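You operate a simulated robot arm through the tools that you are given. There is no shell and no other tool.

You are at the controls of a simulated robot arm. One attempt, no reset.

JOB
Fold the teal pillowcase on the board with the purple lavender bag tucked inside.
Fine: blue flap, green flap, the bag, yellow flap; each flap laid back.
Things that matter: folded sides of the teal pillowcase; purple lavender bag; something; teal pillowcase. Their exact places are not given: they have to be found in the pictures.

It is judged by the outcome, as a careful person would: the job done as asked, and still so three seconds after it is handed in. It fails if anything else is knocked over, pushed out of place, dropped, spilled or broken. Flat cloth is picked up by pressing the open fingertips on it (5 to 10 N) and closing them slowly along it; thin cloth reads only 2 to 8 mm in the jaws.

ROBOT AND FRAMES
A 7-joint arm with a two-finger parallel gripper on a trunk, on a base that drives. Base frame: it is fixed to the floor where the robot stands at the start and does not move with it; the origin is under the middle of the robot, x ahead of it, y to its left, z up. Units: mm, rad, N and s.
With the tool pointing down near the work surface it reaches from about 240 to 640 mm from the robot's upright axis, wherever it stands. Its first joint turns from -2.897 to 2.897 rad. Places, roughly: folded sides of the teal pillowcase [700, 0, 900]; purple lavender bag (8x5x3 cm) [500, -300, 900]; something [700, -100, 900]. Payload 1.57 kg.
Tool frame: the origin (TCP) lies between the finger pads and is the grasp point; the fingertips stand 30 mm ahead of it; z points along the fingers, y is the line along which they close. The gripper opens to 80 mm. The fingers are 17 mm wide and 12 mm thick; the gripper's body (40 by 82 mm) begins 80 mm behind the TCP.
Orientation is told as [roll, pitch, yaw] about the base's x, y, z axes, in that order, counted from this pose: with the fingers straight down and closing along the base's y, the tool's x points along the base's -x, its y along +y and its z along -z.

CONTROLS
- The arm moves only by the tool move_arm. Its argument "targets" is a list of rows, each a list of 2 entries, a list of its own where there are three numbers: the shift along the base's x, y, z in units of 30 mm (1.0 is 30 mm), then the turn, a rotation vector about the base's x, y, z in units of 4 degrees (1.0 is 4 degrees). In form: [[[tx, ty, tz], [wx, wy, wz]], ...]. A call has 1 to 20 rows; each row shifts and turns the commanded pose from where the row before left it. "hand" is the opening, from 0 (shut) to 1 (fully open), set as the call begins (left out, the last holds). A call with a number of a shift or a turn outside -1 to 1 is refused whole. A row lasts 0.2 s, in which the tool goes at most 50 mm and 0.15 rad; a call with a longer step from one row to the next is refused whole, and so is a gripper value outside its range. A pose out of reach is approached as far as the arm can. The call stops where the force on the tool passes 60 N (or 10 N more than at its start, if that is more) or the arm is blocked; 0.2 s more then pass. The fingers move at their own pace (about 72 mm/s each) and stop on an object; they squeeze with about 27 N. The grip force told is the motor's: it shows also when the fingers shut on nothing. Time passes only in rows, and 0.2 s behind the last, so rows that do not move let the fingers close. It gives the time, the measured TCP pose, the force on the tool (base axes), the opening and the grip force at its end, in the units of the frame above (readings bear some noise), with the torque about the TCP (base axes, N m) and any sound that the robot's microphone picked up, and new pictures: "pictures" is both (left out), scene, wrist or none.
- Cameras (640 x 400 px; columns grow to the right, rows downward): "scene" is now at [235.3, -37.6, 1482.1]; the picture's right is [-0.49, -0.87, 0.00], its down [-0.71, 0.40, -0.58] and it looks along [0.50, -0.28, -0.82] (base axes); focal length 296 px, centre (320, 200). "wrist" rides on the gripper at [72, -7, -122] in the tool frame; the picture's right is [0.09, 1.00, 0.00], its down [-0.84, 0.08, -0.54] and it looks along [-0.54, 0.05, 0.84] (tool axes); focal length 238 px, centre (320, 200).
- move_column(by): slides the trunk up (or, below 0, down) by that many mm; the arm and the scene camera ride with it, the base frame stays. It gives what a move gives, with no picture.
- base_move(legs): drives the robot by 1 to 6 legs, each [ahead, left, turn to the left] in mm, mm and rad, along the robot's own axes; the way and the turn of a leg run together, so that a leg with both is an arc; at most 1500 mm and 3.142 rad a leg. The arm and the cameras ride along, it lands a little off, and it stops where it bumps. It gives what a move gives, and a new picture of the scene camera.
- turn_head(pan, tilt): turns the head with the scene camera to pan (to the left, within 1.501 rad either way) and tilt (down, from -0.506 to 1.204), counted from straight ahead of the robot. It gives what a move gives, and a new picture of the scene camera.
- point_at(camera, pixels): for up to 12 pixels [column, row] of the newest picture of that camera ("zoom" is the newest enlarged one), the place [x, y, z] in the base frame of the surface seen there, good to about 2 mm. No time passes.
- zoom(camera, box): a new picture of the part [left, top, right, bottom] of that camera's present view, enlarged. No time passes.
- hand_in(): hands the job in; it is judged then, once.

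Open the gripper and draw the arm clear of the work before you hand the job in, unless the task says otherwise.

The tools are called after ">>>" by a JSON object that holds its "method" and its "body". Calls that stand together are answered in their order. move_arm: Moves the arm, as the interface text tells. Its arguments: {"type":"object","properties":{"targets":{"type":"array"},"hand":{"type":"number"},"pictures":{"type":"string","enum":["both","scene","wrist","none"]}},"required":["targets"]} The other tools are called the same way: move_column (by) slides the trunk up or down; base_move (legs) drives the base; turn_head (pan, tilt) turns the head that bears the scene camera; point_at (camera, pixels) gives the place of the surface under pixels of a picture; zoom (camera, box) takes an enlarged picture of a part of a camera's view; hand_in () hands the job in.

At the start:

```text
time_s: 0.0
eef_pos: [305.4, -196.1, 1258.0]
tcp_rot: [0.001, 0.0, 0.0]
ft_force: [-0.4, 0.2, -0.1]
wrist_torque: [-0.01, -0.01, 0.0]
width: 79.8
finger_force: 0.0
trunk travel left (down, up): [-725.0, 265.0]
robot x, y, heading: [-1.1, -1.1, -0.002]
head pan, tilt: [-0.51, 0.955]
```

scene: 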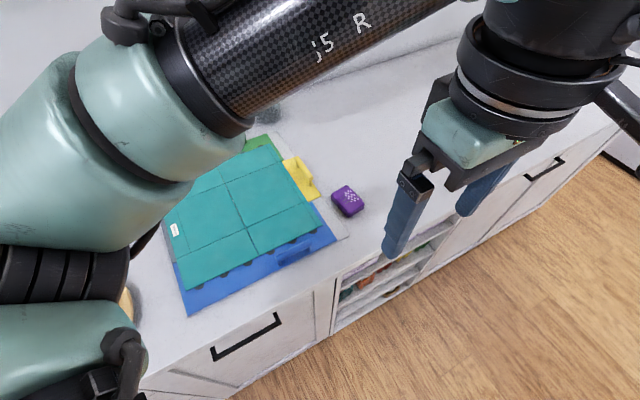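
wrist: 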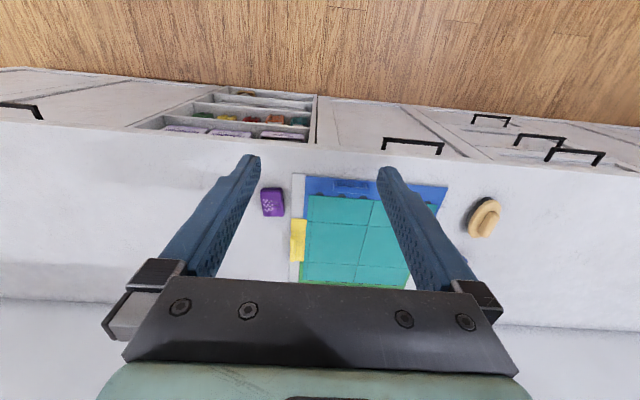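

The scene picture shows the teal pillowcase on a board with blue (near), green (far) and yellow (right) flaps, and the purple bag at about (348,200). I zoom in to see the details.

>>> {"method": "zoom", "body": {"camera": "scene", "box": [150, 120, 390, 330]}}

>>> {"method": "zoom", "body": {"camera": "wrist", "box": [240, 150, 520, 310]}}

>>> {"method": "point_at", "body": {"camera": "scene", "pixels": [[348, 200], [293, 250], [300, 178], [260, 142], [188, 315], [336, 240], [250, 225], [175, 232], [350, 235], [320, 195], [280, 150], [185, 285]]}}

```text
1.90 times, centred on (270, 225) of scene
```

zoom: 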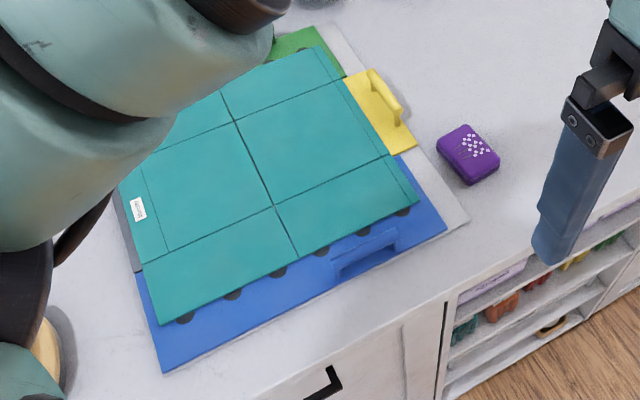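

```text
2.29 times, centred on (380, 230) of wrist
```

zoom: 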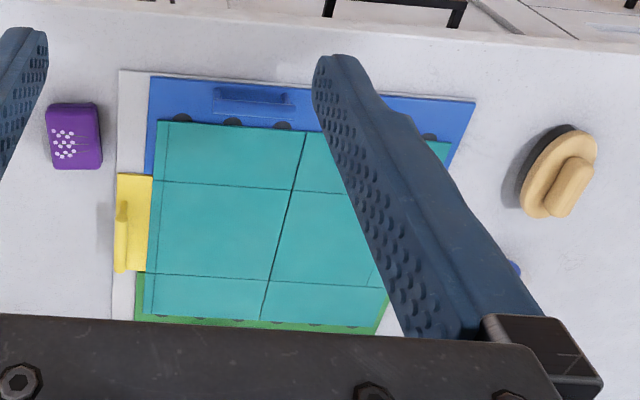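

```text
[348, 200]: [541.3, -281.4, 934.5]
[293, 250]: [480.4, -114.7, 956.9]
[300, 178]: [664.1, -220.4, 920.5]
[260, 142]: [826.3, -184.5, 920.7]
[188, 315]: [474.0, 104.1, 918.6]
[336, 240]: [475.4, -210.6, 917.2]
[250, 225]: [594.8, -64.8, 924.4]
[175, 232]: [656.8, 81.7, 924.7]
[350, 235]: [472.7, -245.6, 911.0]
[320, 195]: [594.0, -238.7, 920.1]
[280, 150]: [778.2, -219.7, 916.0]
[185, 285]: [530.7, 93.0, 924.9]
```

The arm hides the left of the board in the scene view. I move the arm sideways to the right and up a bit at first to clear the view, then look again.

>>> {"method": "turn_head", "body": {"pan": -0.1, "tilt": 0.9}}

>>> {"method": "point_at", "body": {"camera": "zoom", "pixels": [[158, 122], [102, 122], [153, 183], [160, 125], [150, 78], [475, 100], [138, 272], [152, 315], [300, 132], [262, 318], [255, 95], [122, 240]]}}

```text
time_s: 0.9
eef_pos: [305.9, -195.4, 1259.4]
tcp_rot: [0.0, 0.0, -0.001]
ft_force: [1.5, 0.1, 0.7]
wrist_torque: [0.03, 0.02, -0.03]
width: 79.9
finger_force: 0.0
trunk travel left (down, up): [-725.0, 265.0]
robot x, y, heading: [-0.2, -1.9, -0.0]
head pan, tilt: [-0.099, 0.901]
```

scene: 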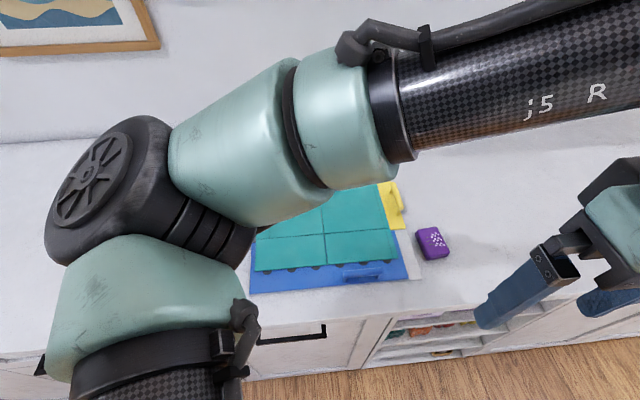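

```text
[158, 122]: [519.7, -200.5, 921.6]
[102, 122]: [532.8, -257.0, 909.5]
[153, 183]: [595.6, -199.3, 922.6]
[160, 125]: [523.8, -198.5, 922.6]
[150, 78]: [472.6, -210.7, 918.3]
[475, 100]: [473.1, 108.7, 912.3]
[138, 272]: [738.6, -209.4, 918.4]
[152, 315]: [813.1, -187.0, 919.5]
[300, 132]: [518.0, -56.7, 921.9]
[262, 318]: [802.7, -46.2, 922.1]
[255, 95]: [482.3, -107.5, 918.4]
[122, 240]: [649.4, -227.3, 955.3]
```

The arm blocks the board here. I measure where the counter front edge and floor are, to know how far the base may drive forward.

>>> {"method": "point_at", "body": {"camera": "scene", "pixels": [[270, 340], [330, 330], [400, 370], [480, 320], [560, 330], [440, 290], [420, 245], [375, 273], [392, 200], [397, 210], [520, 370], [280, 232]]}}

>>> {"method": "zoom", "body": {"camera": "scene", "box": [240, 170, 480, 320]}}

```text
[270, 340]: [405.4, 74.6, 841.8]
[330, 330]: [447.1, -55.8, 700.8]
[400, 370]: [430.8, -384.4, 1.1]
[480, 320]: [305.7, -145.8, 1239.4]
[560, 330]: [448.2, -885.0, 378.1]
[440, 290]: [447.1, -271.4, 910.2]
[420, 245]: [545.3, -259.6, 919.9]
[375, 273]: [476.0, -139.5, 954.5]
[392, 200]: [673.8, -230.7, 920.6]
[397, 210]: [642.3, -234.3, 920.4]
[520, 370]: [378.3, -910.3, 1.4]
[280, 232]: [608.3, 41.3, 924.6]
```

```text
2.67 times, centred on (360, 245) of scene
```

zoom: 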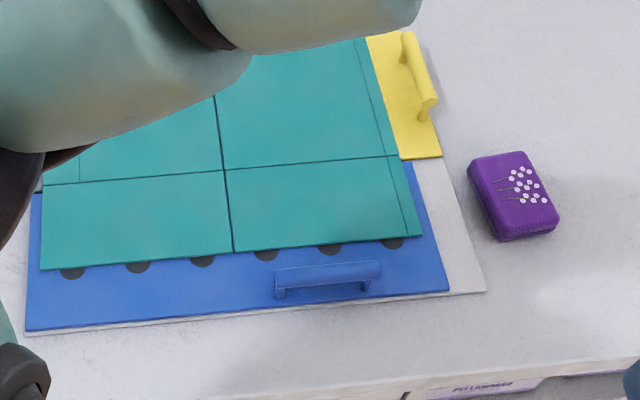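

The handles are bridge bars (blue one at zoom px (330,275)). I look down to see how far the robot's own base stands from the cabinet.

>>> {"method": "turn_head", "body": {"pan": -0.3, "tilt": 1.204}}

```text
time_s: 1.7
eef_pos: [306.7, -195.9, 1257.7]
tcp_rot: [0.001, 0.001, 0.001]
ft_force: [0.2, -0.9, -0.2]
wrist_torque: [-0.02, 0.01, 0.03]
width: 80.0
finger_force: 0.0
trunk travel left (down, up): [-725.0, 265.0]
robot x, y, heading: [3.7, 3.2, -0.001]
head pan, tilt: [-0.3, 1.201]
```

scene: 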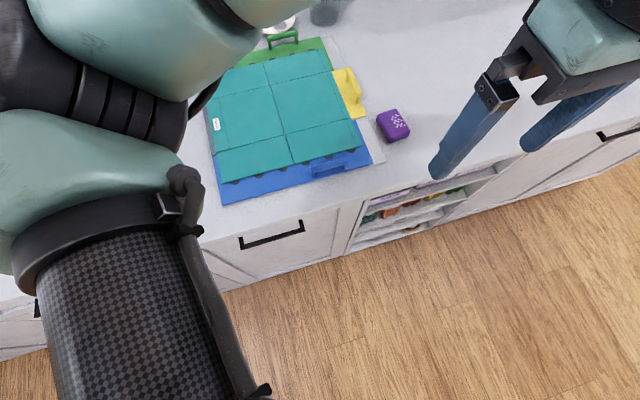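

Now the green handle shows at (283,38), with objects just behind it (a white thing at (278,25), a grey jar at (325,12)). I zoom in and measure.

>>> {"method": "zoom", "body": {"camera": "scene", "box": [190, 0, 430, 150]}}

>>> {"method": "point_at", "body": {"camera": "scene", "pixels": [[283, 36], [268, 41], [297, 38], [278, 25], [325, 12], [300, 25], [240, 64], [328, 50], [347, 70], [360, 110], [335, 72], [341, 98]]}}

>>> {"method": "point_at", "body": {"camera": "scene", "pixels": [[450, 330], [300, 350], [230, 320], [355, 395], [262, 62], [293, 165], [223, 155], [352, 118], [210, 96], [240, 390], [270, 240], [320, 300]]}}

```text
2.67 times, centred on (310, 75) of scene
```

zoom: 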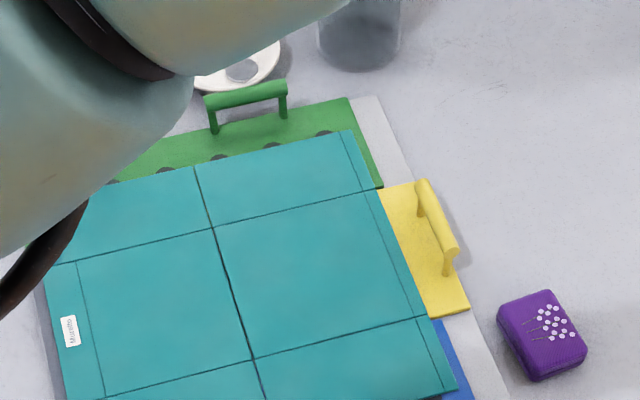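

```text
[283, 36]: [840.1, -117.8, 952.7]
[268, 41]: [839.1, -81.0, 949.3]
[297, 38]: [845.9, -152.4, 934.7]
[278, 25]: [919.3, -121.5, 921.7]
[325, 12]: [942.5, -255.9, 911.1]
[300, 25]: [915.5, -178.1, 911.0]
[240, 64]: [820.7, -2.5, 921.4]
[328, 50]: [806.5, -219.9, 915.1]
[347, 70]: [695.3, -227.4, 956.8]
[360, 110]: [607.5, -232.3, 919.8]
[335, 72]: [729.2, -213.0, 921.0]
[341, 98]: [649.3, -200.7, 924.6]
```

```text
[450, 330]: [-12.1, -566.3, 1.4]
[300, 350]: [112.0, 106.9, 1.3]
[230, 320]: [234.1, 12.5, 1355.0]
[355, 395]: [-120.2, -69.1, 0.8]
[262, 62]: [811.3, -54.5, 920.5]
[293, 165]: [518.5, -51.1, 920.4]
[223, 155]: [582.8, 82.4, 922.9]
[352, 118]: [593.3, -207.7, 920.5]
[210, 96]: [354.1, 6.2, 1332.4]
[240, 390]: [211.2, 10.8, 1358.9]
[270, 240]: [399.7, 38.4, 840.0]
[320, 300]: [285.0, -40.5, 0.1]
```

The floor is seen well under the robot; cabinet front is at x≈447, drawer pulls at x≈400. I drive ahead 100 mm to bring the far (green) handle at x≈843 nearer.

>>> {"method": "base_move", "body": {"legs": [[100, 0, 0]]}}

```text
time_s: 2.8
eef_pos: [404.5, -196.2, 1258.5]
tcp_rot: [0.001, 0.0, 0.001]
ft_force: [0.8, 0.1, -0.7]
wrist_torque: [-0.03, 0.0, 0.02]
width: 80.0
finger_force: 0.0
trunk travel left (down, up): [-725.0, 265.0]
robot x, y, heading: [98.0, 0.9, 0.005]
head pan, tilt: [-0.3, 1.201]
```

scene: 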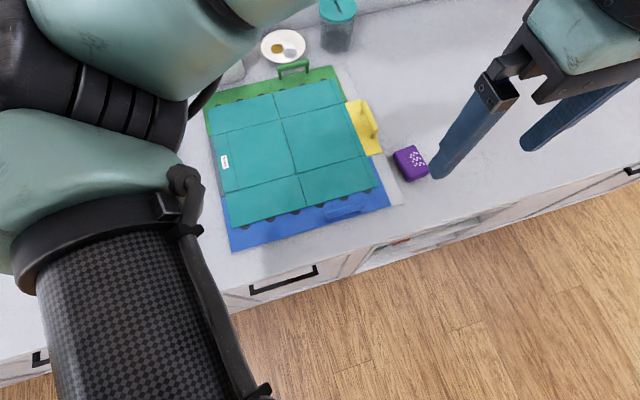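

The base is now at x≈98. I move the gripper over the blue handle (about x 478, y −112) and turn it 90° so that it closes along x.

>>> {"method": "move_arm", "body": {"targets": [[[0.3, 0.3, -0.3], [0, 0, 1]], [[0.3, 0.3, -0.3], [0, 0, 1]], [[0.3, 0.3, -0.3], [0, 0, 1]], [[0.2, 0.2, -0.3], [0, 0, 1]], [[0.1, 0.1, -0.3], [0, 0, 1]], [[0.1, 0.1, -0.3], [0, 0, 1]], [[0.1, 0.1, -0.3], [0, 0, 1]], [[0.1, 0.1, -0.3], [0, 0, 1]], [[0.1, 0.1, -0.3], [0, 0, 1]], [[0.1, 0.1, -0.3], [0, 0, 1]], [[0.1, 0.1, -0.2], [0, 0, 1]], [[0.1, 0.1, -0.2], [0, 0, 1]], [[0.1, 0.1, -0.2], [0, 0, 1]], [[0.1, 0.1, -0.2], [0, 0, 1]], [[0.1, 0.1, -0.2], [0, 0, 1]], [[0.1, 0.1, -0.2], [0, 0, 1]], [[0.1, 0.1, -0.2], [0, 0, 1]], [[0, 0.1, -0.2], [0, 0, 1]], [[0, 0.1, -0.2], [0, 0, 1]], [[0, 0.1, -0.2], [0, 0, 1]]]}}

```text
time_s: 7.0
eef_pos: [474.9, -114.9, 1108.4]
tcp_rot: [-0.001, 0.0, 1.396]
ft_force: [0.5, -1.0, -0.1]
wrist_torque: [0.02, -0.01, -0.03]
width: 79.9
finger_force: 0.1
trunk travel left (down, up): [-725.0, 265.0]
robot x, y, heading: [99.0, 0.3, 0.002]
head pan, tilt: [-0.3, 1.201]
```

scene: 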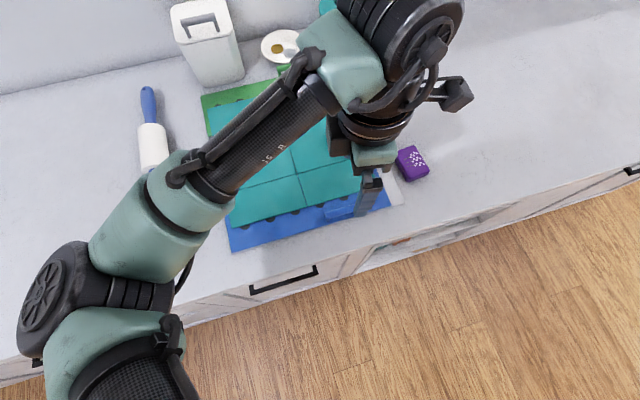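
wrist: 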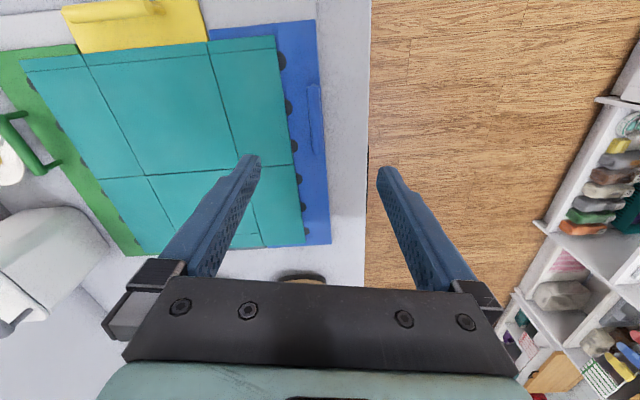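

The wrist view shows the blue handle at about (314,115). I zoom in there and take places of bar, flap edge and cloth edge.

>>> {"method": "zoom", "body": {"camera": "wrist", "box": [250, 30, 370, 110]}}

>>> {"method": "point_at", "body": {"camera": "wrist", "pixels": [[312, 90], [314, 115], [316, 145], [325, 100], [320, 130], [300, 110], [330, 240], [310, 25], [277, 38], [303, 240], [210, 45], [263, 245]]}}

```text
5.00 times, centred on (310, 70) of wrist
```

zoom: 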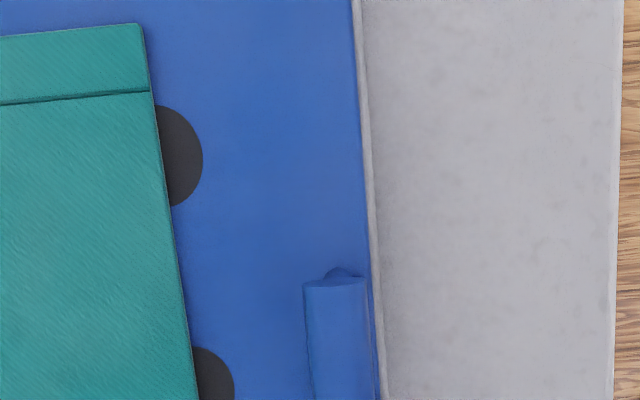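

```text
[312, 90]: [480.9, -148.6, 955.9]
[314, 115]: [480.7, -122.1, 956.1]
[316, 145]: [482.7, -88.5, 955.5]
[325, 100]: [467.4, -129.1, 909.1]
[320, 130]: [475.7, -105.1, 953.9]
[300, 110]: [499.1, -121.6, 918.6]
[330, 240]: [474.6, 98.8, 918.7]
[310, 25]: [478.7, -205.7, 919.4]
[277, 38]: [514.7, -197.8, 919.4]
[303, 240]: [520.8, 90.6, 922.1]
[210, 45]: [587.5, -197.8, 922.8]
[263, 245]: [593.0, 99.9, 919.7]
```

Bar: x≈481, y −153…−70, top z≈956, about 14 mm thick over the flap at z≈919. I finish the yaw, pre-open to about 48 mm and lower so that the tips stand at z≈931 around the bar.

>>> {"method": "move_arm", "body": {"targets": [[[0.07, 0.03, -0.5], [0, 0, 0.9]], [[0.07, 0.03, -0.8], [0, 0, 0.8]], [[0.06, 0.03, -1], [0, 0, 0.8]], [[0, 0, -1], [0, 0, 0]], [[0, 0, -0.7], [0, 0, 0]], [[0, 0, -0.5], [0, 0, 0]], [[0, 0, -0.4], [0, 0, 0]]], "hand": 0.6}}

```text
time_s: 8.6
eef_pos: [482.5, -110.6, 959.6]
tcp_rot: [-0.001, 0.001, 1.572]
ft_force: [-1.7, 0.1, 0.2]
wrist_torque: [0.02, -0.01, -0.02]
width: 48.0
finger_force: 0.0
trunk travel left (down, up): [-725.0, 265.0]
robot x, y, heading: [100.7, 0.5, -0.003]
head pan, tilt: [-0.3, 1.201]
```

scene: 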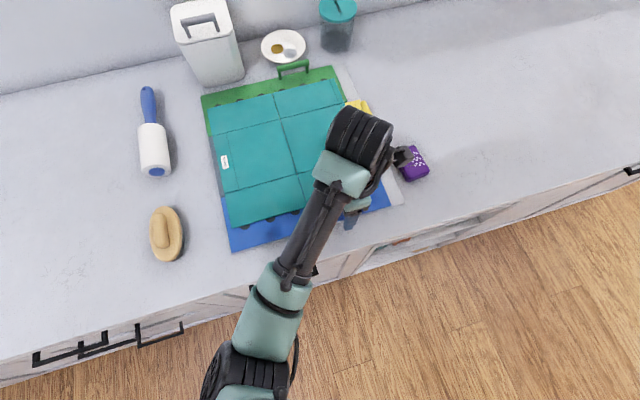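
wrist: 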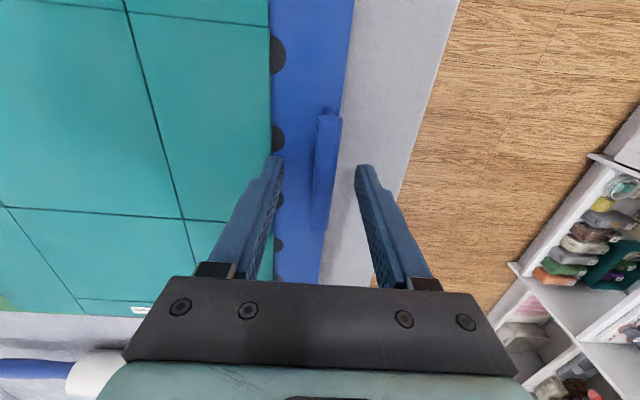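

The fingers straddle the bar (bar from (330,112) to (318,228), tips at (275,160) and (362,168)). I close on it.

>>> {"method": "move_arm", "body": {"targets": [[[0, 0, 0], [0, 0, 0]], [[0, 0, 0], [0, 0, 0]], [[0, 0, 0], [0, 0, 0]]], "hand": 0}}

```text
time_s: 9.4
eef_pos: [481.4, -112.2, 960.7]
tcp_rot: [0.002, 0.002, 1.568]
ft_force: [-11.2, 2.6, 0.8]
wrist_torque: [0.21, 0.22, 0.03]
width: 13.5
finger_force: 27.3
trunk travel left (down, up): [-725.0, 265.0]
robot x, y, heading: [101.7, -0.0, -0.003]
head pan, tilt: [-0.3, 1.201]
```

scene: 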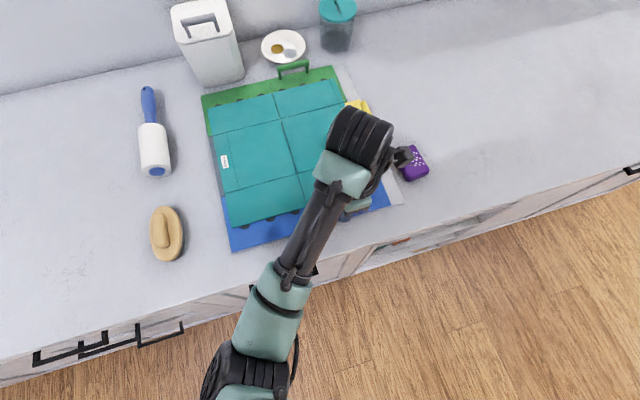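
wrist: 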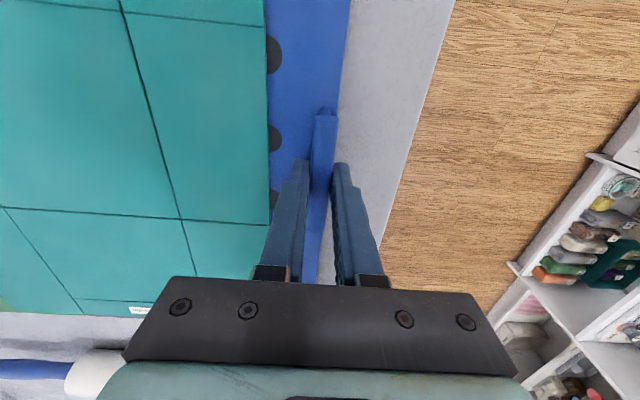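

Gripped (13.5 mm). I now swing the bar on an arc about the hinge near x≈592, z≈918, first by about 30°, watching the force.

>>> {"method": "move_arm", "body": {"targets": [[[0.11, 0, 0.32], [0, 0, 0]], [[0.127, 0, 0.307], [0, 0, 0]], [[0.16, 0, 0.293], [0, 0, 0]], [[0.18, 0, 0.28], [0, 0, 0]], [[0.207, 0, 0.263], [0, 0, 0]], [[0.226, 0, 0.247], [0, 0, 0]]], "hand": 0}}

```text
time_s: 10.8
eef_pos: [511.2, -110.9, 1013.6]
tcp_rot: [-0.003, 0.001, 1.571]
ft_force: [-12.8, -1.3, 12.3]
wrist_torque: [0.05, 0.12, -0.03]
width: 13.6
finger_force: 26.8
trunk travel left (down, up): [-725.0, 265.0]
robot x, y, heading: [101.6, 2.3, -0.003]
head pan, tilt: [-0.3, 1.201]
```

scene: 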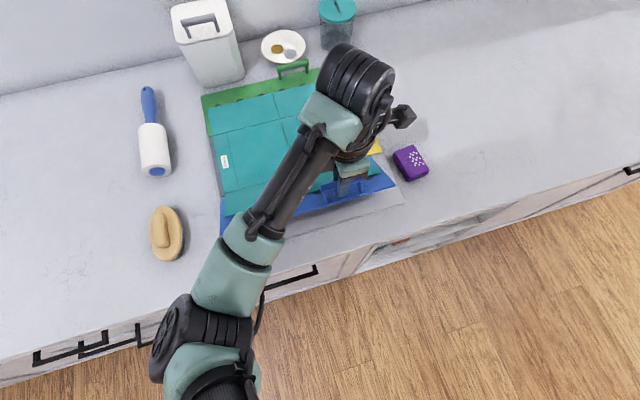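
wrist: 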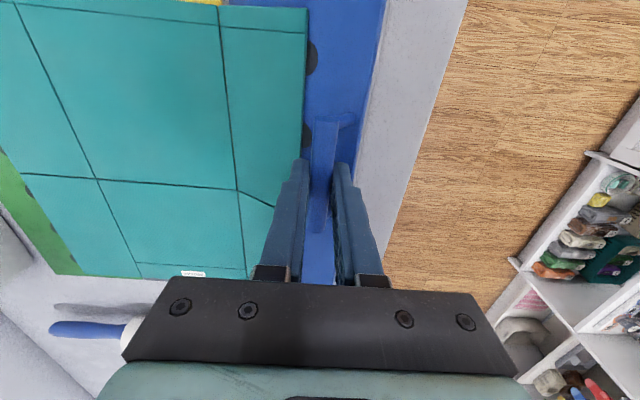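

The flap lifts with its cloth strip; the force (−12.8, +12.3) points outward, so my arc cuts a little inside. I check where the fold line and flap edge are now.

>>> {"method": "point_at", "body": {"camera": "wrist", "pixels": [[221, 40], [228, 100], [235, 175], [302, 60], [304, 100], [380, 30], [372, 100], [352, 200], [330, 120], [200, 100], [260, 100], [319, 260]]}}

```text
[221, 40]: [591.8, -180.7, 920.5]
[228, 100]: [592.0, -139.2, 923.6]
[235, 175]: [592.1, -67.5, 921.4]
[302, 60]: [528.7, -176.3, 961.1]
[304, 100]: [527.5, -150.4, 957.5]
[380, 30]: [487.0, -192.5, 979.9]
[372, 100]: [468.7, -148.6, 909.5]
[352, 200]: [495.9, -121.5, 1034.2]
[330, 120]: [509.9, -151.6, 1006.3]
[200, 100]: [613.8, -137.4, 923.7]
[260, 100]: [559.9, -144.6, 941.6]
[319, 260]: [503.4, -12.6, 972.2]
```

The fold line holds at x≈592, z≈921 and the flap is at about 32°. I continue the arc with a slightly larger radius up to about 80°.

>>> {"method": "move_arm", "body": {"targets": [[[0.228, 0, 0.243], [0, 0, 0]], [[0.228, 0, 0.223], [0, 0, 0]], [[0.287, 0, 0.18], [0, 0, 0]], [[0.307, 0, 0.153], [0, 0, 0]], [[0.315, 0, 0.127], [0, 0, 0]], [[0.325, 0, 0.1], [0, 0, 0]], [[0.33, 0, 0.07], [0, 0, 0]], [[0.34, 0, 0.043], [0, 0, 0]], [[0.34, 0, 0.01], [0, 0, 0]], [[0.34, 0, -0.02], [0, 0, 0]]], "hand": 0}}

```text
time_s: 13.0
eef_pos: [604.0, -112.0, 1046.5]
tcp_rot: [0.0, 0.0, 1.57]
ft_force: [-3.0, 0.0, 1.0]
wrist_torque: [0.44, 0.12, 0.0]
width: 13.5
finger_force: 27.2
trunk travel left (down, up): [-725.0, 265.0]
robot x, y, heading: [98.5, -0.3, 0.004]
head pan, tilt: [-0.3, 1.201]
```

scene: 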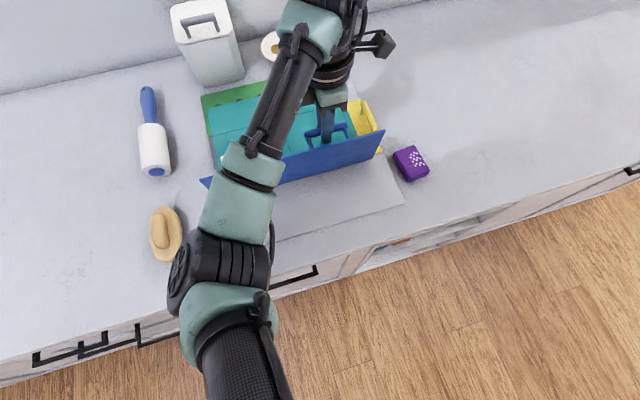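
wrist: 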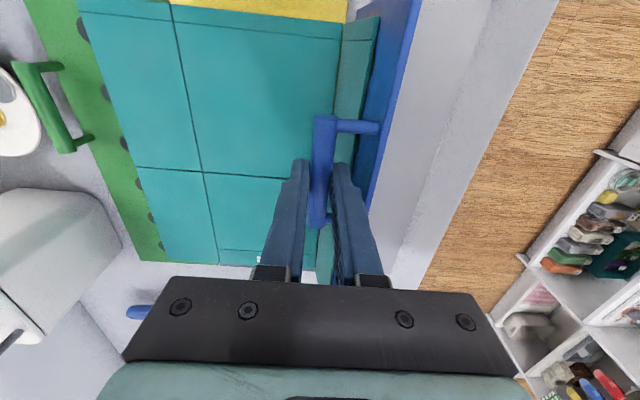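

The flap is near vertical with forces small; the tool's finger sits between bar and plate. I continue past vertical to about 120°, tilting the tool slightly.

>>> {"method": "move_arm", "body": {"targets": [[[0.348, 0, -0.04], [0, 0.5, 0]], [[0.348, 0, -0.083], [0, 0.5, 0]], [[0.335, 0, -0.105], [0, 0.5, 0]], [[0.328, 0, -0.138], [0, 0.5, 0]], [[0.31, 0, -0.163], [0, 0.5, 0]], [[0.3, 0, -0.19], [0, 0.5, 0]], [[0.28, 0, -0.21], [0, 0.5, 0]], [[0.263, 0, -0.233], [0, 0.5, 0]]], "hand": 0}}

```text
time_s: 14.8
eef_pos: [667.6, -112.9, 1022.3]
tcp_rot: [0.277, -0.003, 1.565]
ft_force: [-35.6, -0.3, 32.4]
wrist_torque: [0.06, 0.7, 0.17]
width: 13.9
finger_force: 26.4
out of reach, approached as far as the arm can: row 8
trunk travel left (down, up): [-725.0, 265.0]
robot x, y, heading: [96.0, -2.8, -0.002]
head pan, tilt: [-0.3, 1.201]
```

scene: 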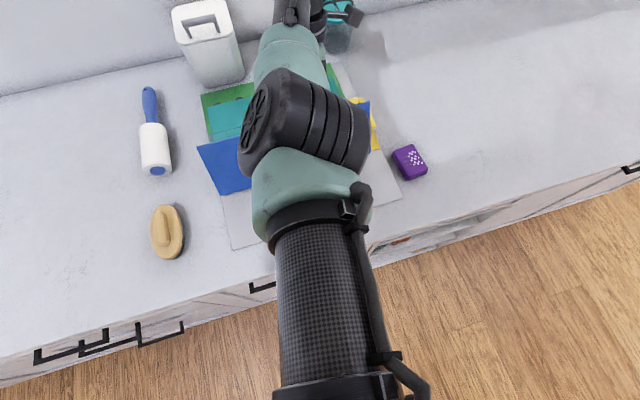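
wrist: 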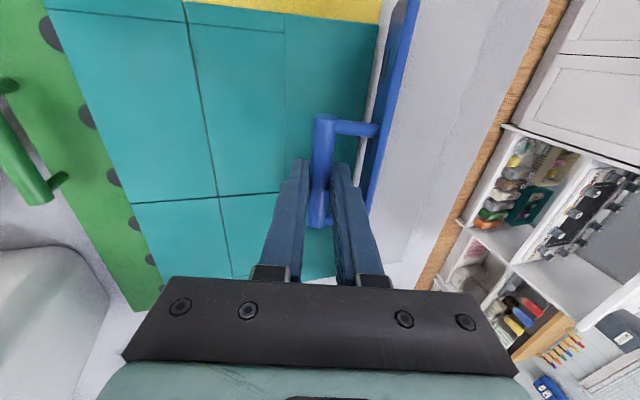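

The wrist picture suggests the cloth strip has already dropped over flat (its free edge at column ≈285), and a strong counter-force shows the flap is near its end of travel. I zoom in to confirm.

>>> {"method": "zoom", "body": {"camera": "wrist", "box": [150, 0, 450, 190]}}

>>> {"method": "point_at", "body": {"camera": "wrist", "pixels": [[275, 50], [300, 50], [340, 50], [370, 50], [285, 120], [245, 60], [388, 60], [400, 60], [410, 10], [320, 120], [370, 128], [200, 60]]}}

```text
2.11 times, centred on (300, 95) of wrist
```

zoom: 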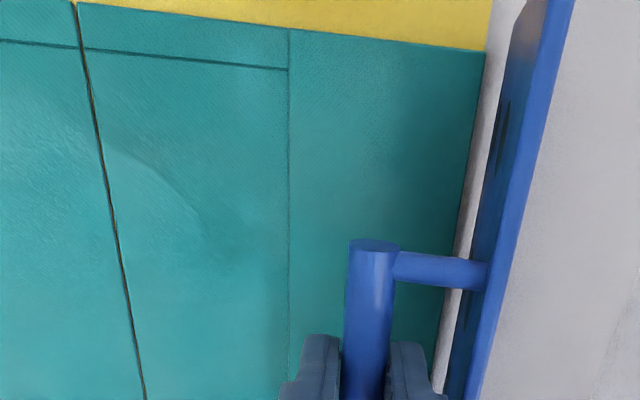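

```text
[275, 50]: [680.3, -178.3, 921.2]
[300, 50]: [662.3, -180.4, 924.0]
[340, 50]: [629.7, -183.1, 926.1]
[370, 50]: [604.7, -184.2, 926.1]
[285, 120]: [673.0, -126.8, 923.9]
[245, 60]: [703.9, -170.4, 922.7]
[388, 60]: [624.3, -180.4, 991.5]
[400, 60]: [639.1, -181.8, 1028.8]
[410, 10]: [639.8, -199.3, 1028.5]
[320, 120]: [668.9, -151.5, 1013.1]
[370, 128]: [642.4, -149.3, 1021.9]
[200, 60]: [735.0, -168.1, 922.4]
```

Confirmed: the blue-side strip lies flat at z≈926, folded onto the middle. Now I swing the flap back along the same arc, first to about 80°.

>>> {"method": "move_arm", "body": {"targets": [[[-0.263, 0, 0.233], [0, -0.5, 0]], [[-0.28, 0, 0.21], [0, -0.5, 0]], [[-0.3, 0, 0.19], [0, -0.5, 0]], [[-0.31, 0, 0.163], [0, -0.5, 0]], [[-0.328, 0, 0.138], [0, -0.5, 0]], [[-0.335, 0, 0.105], [0, -0.5, 0]], [[-0.348, 0, 0.083], [0, -0.5, 0]], [[-0.348, 0, 0.04], [0, -0.5, 0]]], "hand": 0}}

```text
time_s: 16.6
eef_pos: [601.8, -113.3, 1049.6]
tcp_rot: [-0.001, 0.001, 1.57]
ft_force: [0.5, -5.5, 0.7]
wrist_torque: [-0.19, -0.03, 0.15]
width: 13.5
finger_force: 27.0
trunk travel left (down, up): [-725.0, 265.0]
robot x, y, heading: [94.6, 0.7, 0.005]
head pan, tilt: [-0.3, 1.201]
```

scene: 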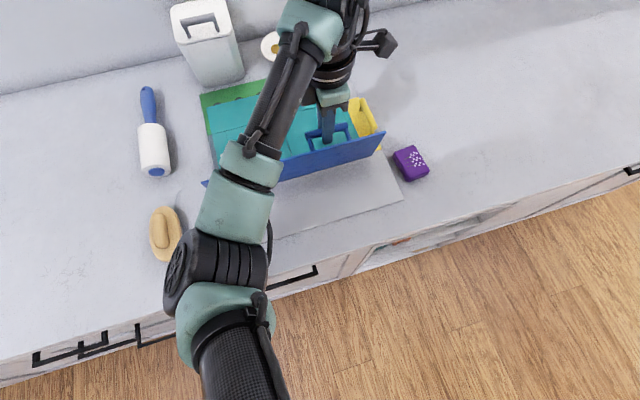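
wrist: 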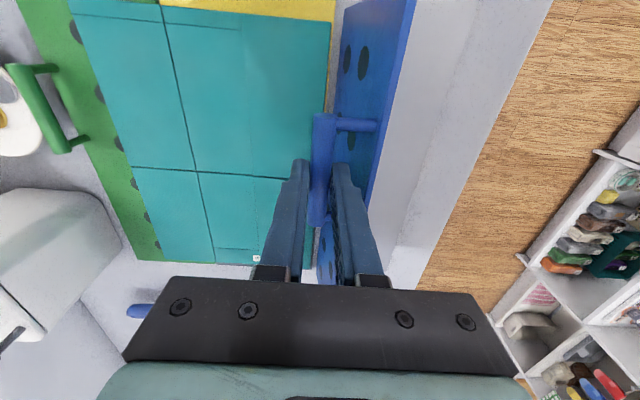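

The folded strip stays put. I bring the flap down along the rest of the arc.

>>> {"method": "move_arm", "body": {"targets": [[[-0.34, 0, 0.02], [0, 0, 0]], [[-0.34, 0, -0.01], [0, 0, 0]], [[-0.34, 0, -0.043], [0, 0, 0]], [[-0.33, 0, -0.07], [0, 0, 0]], [[-0.325, 0, -0.1], [0, 0, 0]], [[-0.315, 0, -0.127], [0, 0, 0]], [[-0.307, 0, -0.153], [0, 0, 0]], [[-0.287, 0, -0.18], [0, 0, 0]], [[-0.228, 0, -0.223], [0, 0, 0]], [[-0.228, 0, -0.243], [0, 0, 0]], [[-0.226, 0, -0.247], [0, 0, 0]], [[-0.207, 0, -0.263], [0, 0, 0]], [[-0.18, 0, -0.28], [0, 0, 0]], [[-0.16, 0, -0.293], [0, 0, 0]], [[-0.127, 0, -0.307], [0, 0, 0]], [[-0.09, 0, -0.25], [0, 0, 0]]], "hand": 0}}

```text
time_s: 20.0
eef_pos: [485.0, -110.1, 967.1]
tcp_rot: [-0.008, 0.002, 1.575]
ft_force: [22.3, -0.6, 19.9]
wrist_torque: [0.14, -0.44, -0.24]
width: 14.0
finger_force: 27.6
trunk travel left (down, up): [-725.0, 265.0]
robot x, y, heading: [98.4, 1.4, -0.001]
head pan, tilt: [-0.3, 1.201]
```

scene: 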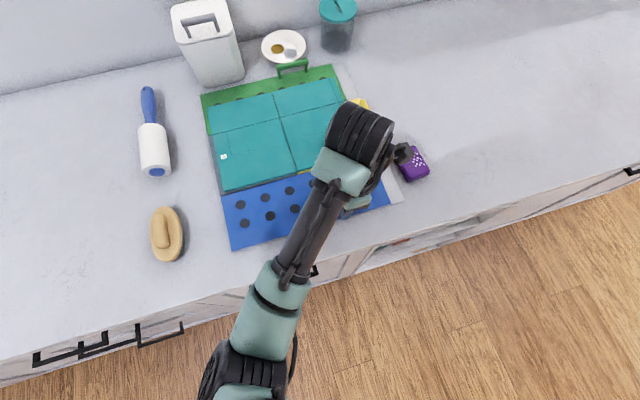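
wrist: 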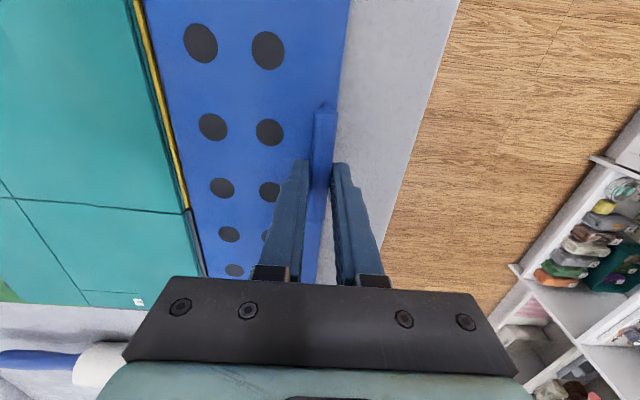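

The blue flap appears to be lying flat again (upward force 20 N as it touches down). I open the fingers and check.

>>> {"method": "move_arm", "body": {"targets": [[[0, 0, 0], [0, 0, 0]], [[0, 0, 0], [0, 0, 0]]], "hand": 0.6}}

>>> {"method": "point_at", "body": {"camera": "wrist", "pixels": [[335, 50], [250, 130], [323, 115], [200, 100], [170, 100], [100, 100], [345, 20], [215, 250]]}}

```text
time_s: 20.6
eef_pos: [481.2, -111.7, 964.8]
tcp_rot: [0.003, 0.0, 1.568]
ft_force: [-0.2, -0.6, -0.9]
wrist_torque: [0.0, 0.02, 0.01]
width: 47.9
finger_force: 0.1
trunk travel left (down, up): [-725.0, 265.0]
robot x, y, heading: [98.0, 3.4, 0.001]
head pan, tilt: [-0.3, 1.201]
```

scene: 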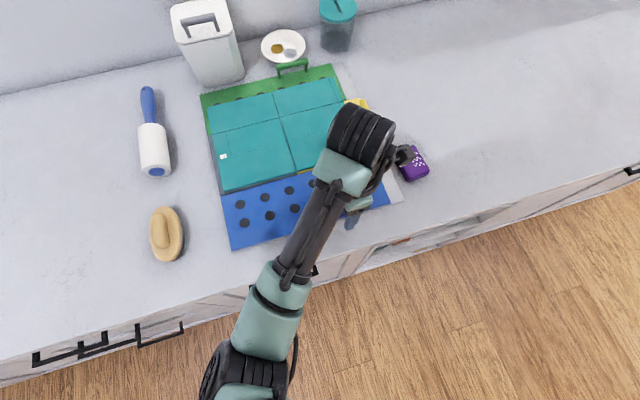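
wrist: 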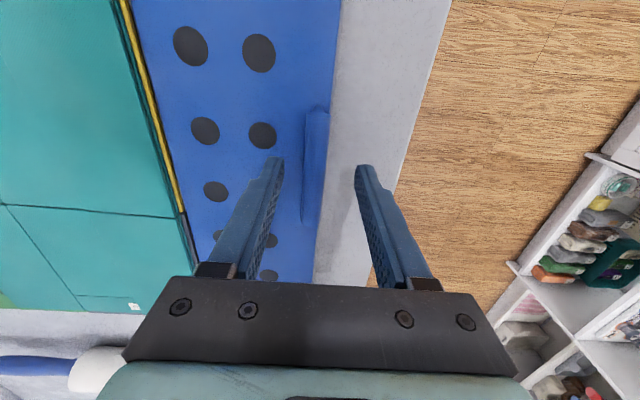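

```text
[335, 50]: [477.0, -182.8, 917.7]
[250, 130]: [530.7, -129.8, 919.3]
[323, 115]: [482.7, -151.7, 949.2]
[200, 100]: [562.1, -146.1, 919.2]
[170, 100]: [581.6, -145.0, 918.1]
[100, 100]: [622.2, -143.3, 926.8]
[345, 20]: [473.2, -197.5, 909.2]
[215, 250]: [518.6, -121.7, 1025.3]
```

Blue flap is flat at z≈918 and released. I raise the gripper clear and then try to drive another 80 mm ahead for the green flap.

>>> {"method": "move_arm", "body": {"targets": [[[0, 0, 0.4], [0, 0, 0]], [[0, 0, 0.8], [0, 0, 0]], [[0, 0, 1], [0, 0, 0]], [[0, 0, 1], [0, 0, 0]], [[0, 0, 1], [0, 0, 0]], [[0, 0, 1], [0, 0, 0]], [[0, 0, 1], [0, 0, 0]]], "hand": 0.6, "pictures": "wrist"}}

>>> {"method": "base_move", "body": {"legs": [[80, 0, 0]]}}

```text
time_s: 22.2
eef_pos: [479.0, -113.4, 1153.0]
tcp_rot: [0.0, -0.001, 1.572]
ft_force: [-0.7, -0.6, 0.2]
wrist_torque: [-0.01, -0.01, 0.01]
width: 48.1
finger_force: 0.1
trunk travel left (down, up): [-725.0, 265.0]
robot x, y, heading: [98.8, 3.3, -0.003]
head pan, tilt: [-0.3, 1.201]
```

wrist: 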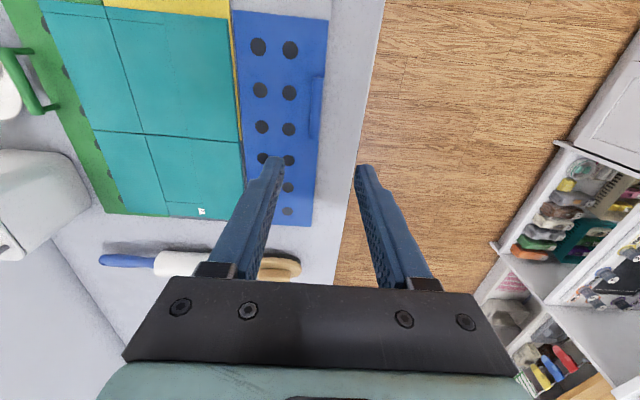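

```text
time_s: 23.3
eef_pos: [561.1, -114.6, 1151.8]
tcp_rot: [0.0, 0.0, 1.568]
ft_force: [-0.3, -0.3, 0.5]
wrist_torque: [0.03, -0.01, 0.0]
width: 48.2
finger_force: 0.1
trunk travel left (down, up): [-725.0, 265.0]
robot x, y, heading: [177.5, 2.0, -0.005]
head pan, tilt: [-0.3, 1.201]
```

scene: 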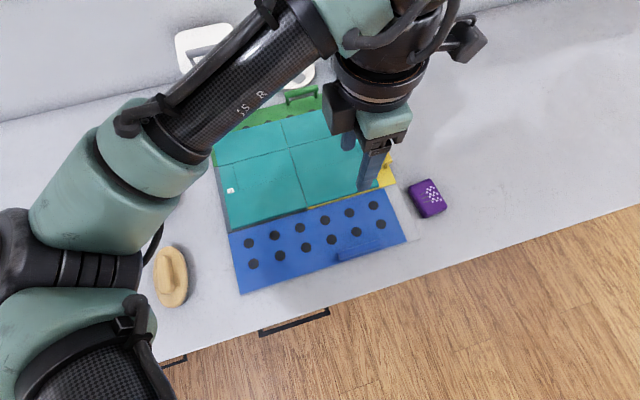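

The drive went without a bump (axis now x≈177). I go 50 mm more so the green bar at x≈843 is within reach with the tool pointing down.

>>> {"method": "base_move", "body": {"legs": [[50, 0, 0]]}}

```text
time_s: 24.2
eef_pos: [611.1, -112.6, 1152.5]
tcp_rot: [0.001, -0.001, 1.57]
ft_force: [-0.4, 0.7, -1.3]
wrist_torque: [-0.03, 0.02, 0.0]
width: 48.1
finger_force: 0.1
trunk travel left (down, up): [-725.0, 265.0]
robot x, y, heading: [231.3, 1.9, -0.002]
head pan, tilt: [-0.3, 1.201]
```

scene: 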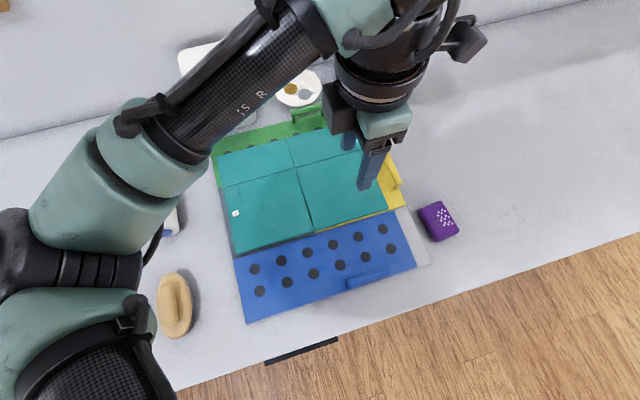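

Axis now at x≈231. I move over toward the green handle at height and measure it with the wrist camera.

>>> {"method": "move_arm", "body": {"targets": [[[0.9, 0, -0.1], [0, 0, 0]], [[0.9, 0, -0.1], [0, 0, 0]], [[0.9, 0, -0.1], [0, 0, 0]], [[0.9, 0, -0.2], [0, 0, 0]], [[0.9, 0, -0.2], [0, 0, 0]], [[0.9, 0, -0.2], [0, 0, 0]], [[0.9, -0.1, -0.2], [0, 0, 0]]], "hand": 0.6}}

```text
time_s: 25.8
eef_pos: [799.9, -115.4, 1118.9]
tcp_rot: [0.001, -0.002, 1.569]
ft_force: [-0.8, -0.1, 0.3]
wrist_torque: [0.06, -0.03, -0.01]
width: 47.9
finger_force: 0.0
trunk travel left (down, up): [-725.0, 265.0]
robot x, y, heading: [228.0, -1.7, -0.006]
head pan, tilt: [-0.3, 1.201]
```

scene: 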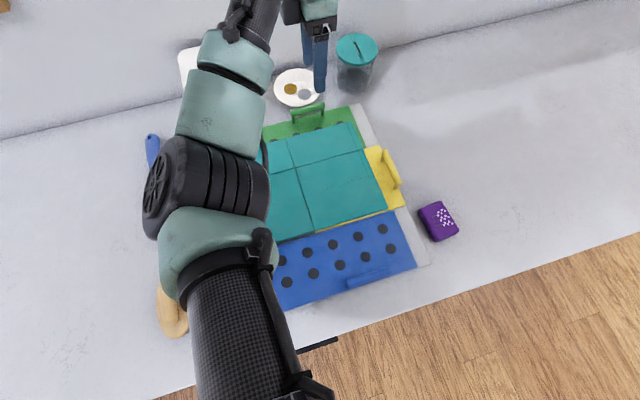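
wrist: 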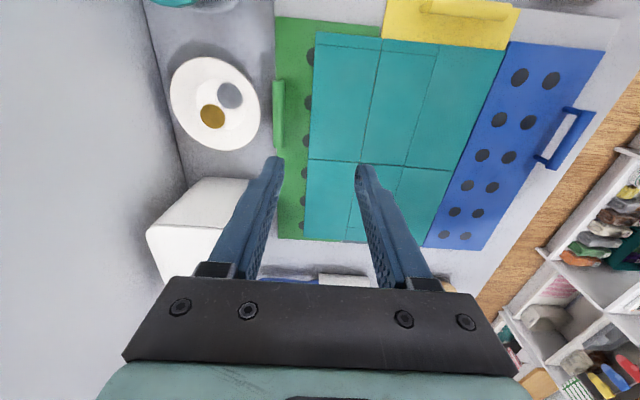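

A clear view: green bar at (278,115), the white dish rim at (260,110), caddy corner at (205,180). I measure them.

>>> {"method": "zoom", "body": {"camera": "wrist", "box": [160, 0, 420, 160]}}

>>> {"method": "point_at", "body": {"camera": "wrist", "pixels": [[278, 85], [278, 115], [279, 140], [259, 110], [250, 80], [255, 135], [205, 180], [240, 180], [150, 232], [275, 25], [290, 40], [314, 45]]}}

>>> {"method": "point_at", "body": {"camera": "wrist", "pixels": [[245, 185], [185, 3], [377, 60], [362, 150], [433, 60], [410, 165], [503, 55], [450, 170], [500, 15], [425, 8], [385, 15], [515, 40]]}}

```text
2.46 times, centred on (290, 80) of wrist
```

zoom: 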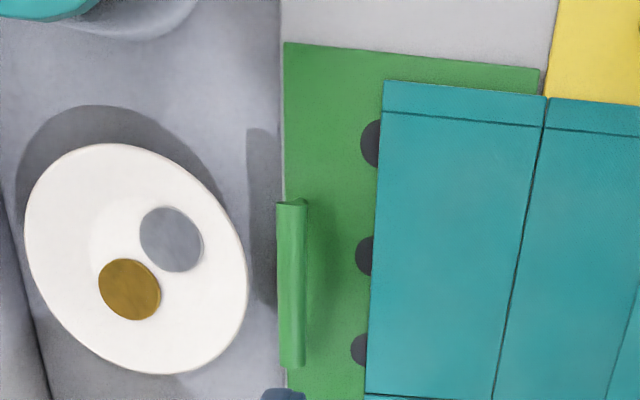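

```text
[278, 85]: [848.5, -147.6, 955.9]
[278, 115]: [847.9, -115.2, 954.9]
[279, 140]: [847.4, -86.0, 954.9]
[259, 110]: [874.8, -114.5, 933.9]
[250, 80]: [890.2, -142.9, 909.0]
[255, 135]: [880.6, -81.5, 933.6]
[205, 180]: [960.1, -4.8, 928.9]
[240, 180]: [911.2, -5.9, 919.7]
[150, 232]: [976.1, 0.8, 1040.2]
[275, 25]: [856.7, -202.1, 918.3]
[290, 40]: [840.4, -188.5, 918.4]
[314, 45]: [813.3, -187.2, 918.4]
```

```text
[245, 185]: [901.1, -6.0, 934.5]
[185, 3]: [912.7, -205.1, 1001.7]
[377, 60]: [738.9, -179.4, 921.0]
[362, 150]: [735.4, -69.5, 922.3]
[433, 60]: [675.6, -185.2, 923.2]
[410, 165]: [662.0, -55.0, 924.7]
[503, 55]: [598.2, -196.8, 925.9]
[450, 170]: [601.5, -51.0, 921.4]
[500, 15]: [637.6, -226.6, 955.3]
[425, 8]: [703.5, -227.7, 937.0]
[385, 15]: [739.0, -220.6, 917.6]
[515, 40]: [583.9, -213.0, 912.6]
```

Green bar: x≈848, y −153…−81, top z≈955; the dish rim (z≈934) is nearest at x≈875, y≈−114. I will grip at y≈−138 with the fingers only ~22 mm open and tips at z≈935, just above the dish rim height.

>>> {"method": "move_arm", "body": {"targets": [[[0.8, -0.38, 0], [0, 0, 0]], [[0.8, -0.38, -0.3], [0, 0, 0]], [[0, 0, -0.8], [0, 0, 0]], [[0, 0, -0.9], [0, 0, 0]], [[0, 0, -0.9], [0, 0, 0]], [[0, 0, -0.9], [0, 0, 0]], [[0, 0, 0], [0, 0, 0]]], "hand": 0.28}}

```text
time_s: 27.4
eef_pos: [847.1, -137.5, 1006.8]
tcp_rot: [0.0, -0.001, 1.569]
ft_force: [-1.0, -0.3, 0.6]
wrist_torque: [-0.03, 0.01, -0.01]
width: 22.2
finger_force: 0.0
trunk travel left (down, up): [-725.0, 265.0]
robot x, y, heading: [226.8, -0.8, -0.001]
head pan, tilt: [-0.3, 1.201]
```

scene: 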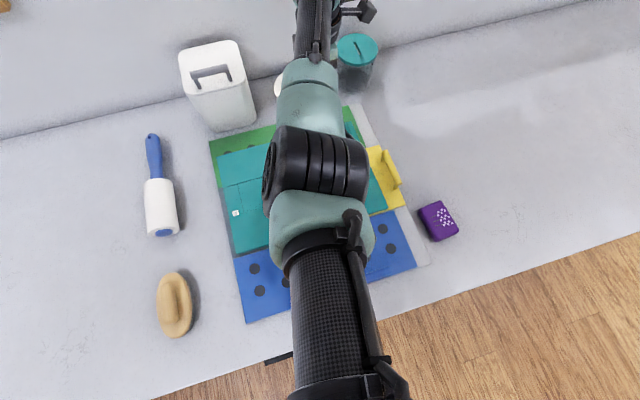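
wrist: 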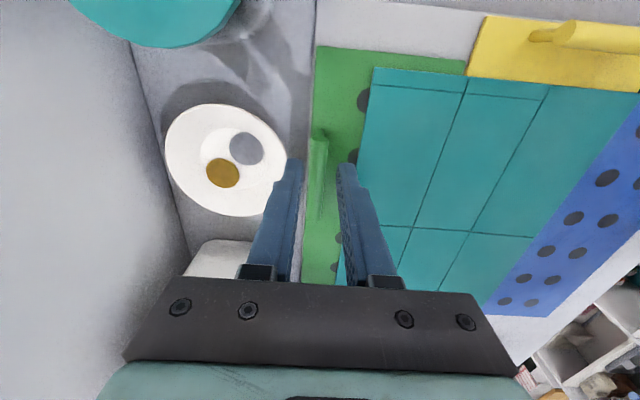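

The bar is centred between the fingers. I check the dish rim beside the +x finger before going lower.

>>> {"method": "zoom", "body": {"camera": "wrist", "box": [220, 90, 420, 240]}}

>>> {"method": "point_at", "body": {"camera": "wrist", "pixels": [[285, 155], [282, 140], [270, 125], [318, 145], [317, 165], [316, 200], [316, 132], [283, 170], [296, 160], [341, 163]]}}

```text
2.67 times, centred on (320, 165) of wrist
```

zoom: 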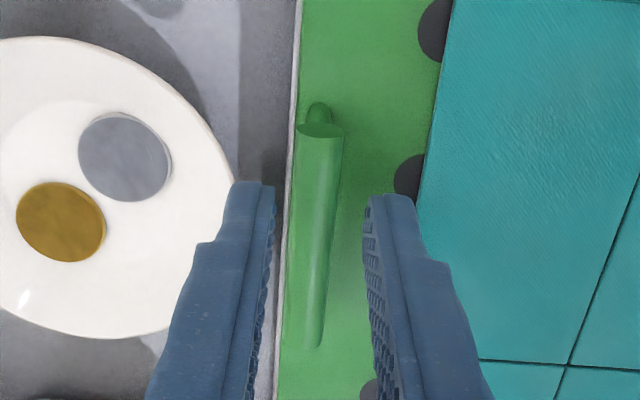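

```text
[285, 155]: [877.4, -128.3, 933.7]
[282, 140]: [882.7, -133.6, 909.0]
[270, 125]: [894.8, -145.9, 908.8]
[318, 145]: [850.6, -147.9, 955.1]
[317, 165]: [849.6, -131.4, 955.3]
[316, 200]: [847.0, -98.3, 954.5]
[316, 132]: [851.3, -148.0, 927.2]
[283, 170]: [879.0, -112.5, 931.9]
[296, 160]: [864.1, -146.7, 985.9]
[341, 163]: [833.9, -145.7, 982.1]
```

Bar centre near y −138 is x≈850; rim at the finger's y is x≈877. I nudge +2.5 mm in x, lower to z≈965 and close.

>>> {"method": "move_arm", "body": {"targets": [[[0.083, -0.08, -0.3], [0, 0, 0]], [[0, 0, -0.4], [0, 0, 0]], [[0, 0, -0.4], [0, 0, 0]], [[0, 0, -0.28], [0, 0, 0]], [[0, 0, 0], [0, 0, 0]]], "hand": 0.28, "pictures": "wrist"}}

>>> {"method": "move_arm", "body": {"targets": [[[0, 0, 0], [0, 0, 0]], [[0, 0, 0], [0, 0, 0]], [[0, 0, 0], [0, 0, 0]]], "hand": 0}}

```text
time_s: 28.6
eef_pos: [848.9, -140.8, 963.6]
tcp_rot: [0.0, -0.001, 1.569]
ft_force: [0.0, 0.0, 0.4]
wrist_torque: [-0.05, 0.0, 0.01]
width: 22.2
finger_force: 0.2
trunk travel left (down, up): [-725.0, 265.0]
robot x, y, heading: [226.3, 0.2, 0.002]
head pan, tilt: [-0.3, 1.201]
```

wrist: 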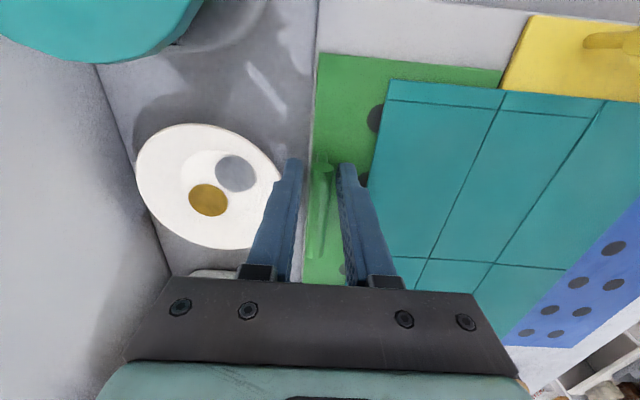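

```text
time_s: 29.4
eef_pos: [849.1, -142.3, 963.4]
tcp_rot: [0.003, 0.0, 1.569]
ft_force: [-6.6, -0.1, -0.6]
wrist_torque: [0.02, 0.11, 0.1]
width: 13.8
finger_force: 27.0
trunk travel left (down, up): [-725.0, 265.0]
robot x, y, heading: [228.9, 0.4, -0.005]
head pan, tilt: [-0.3, 1.201]
```

scene: 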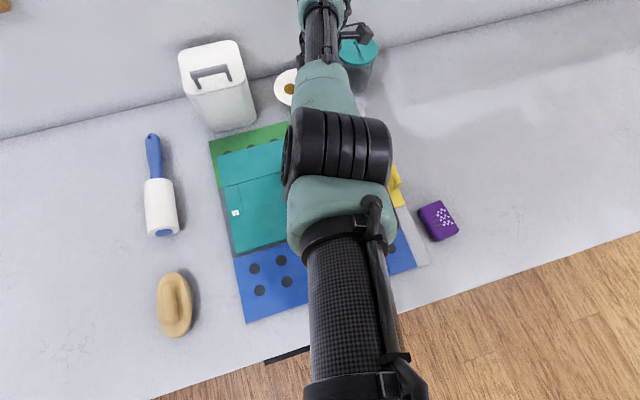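
wrist: 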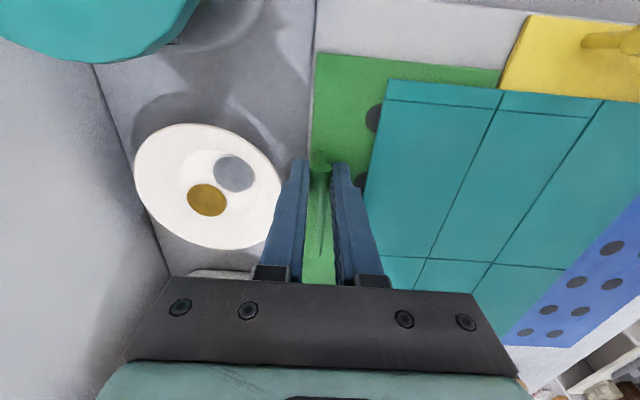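

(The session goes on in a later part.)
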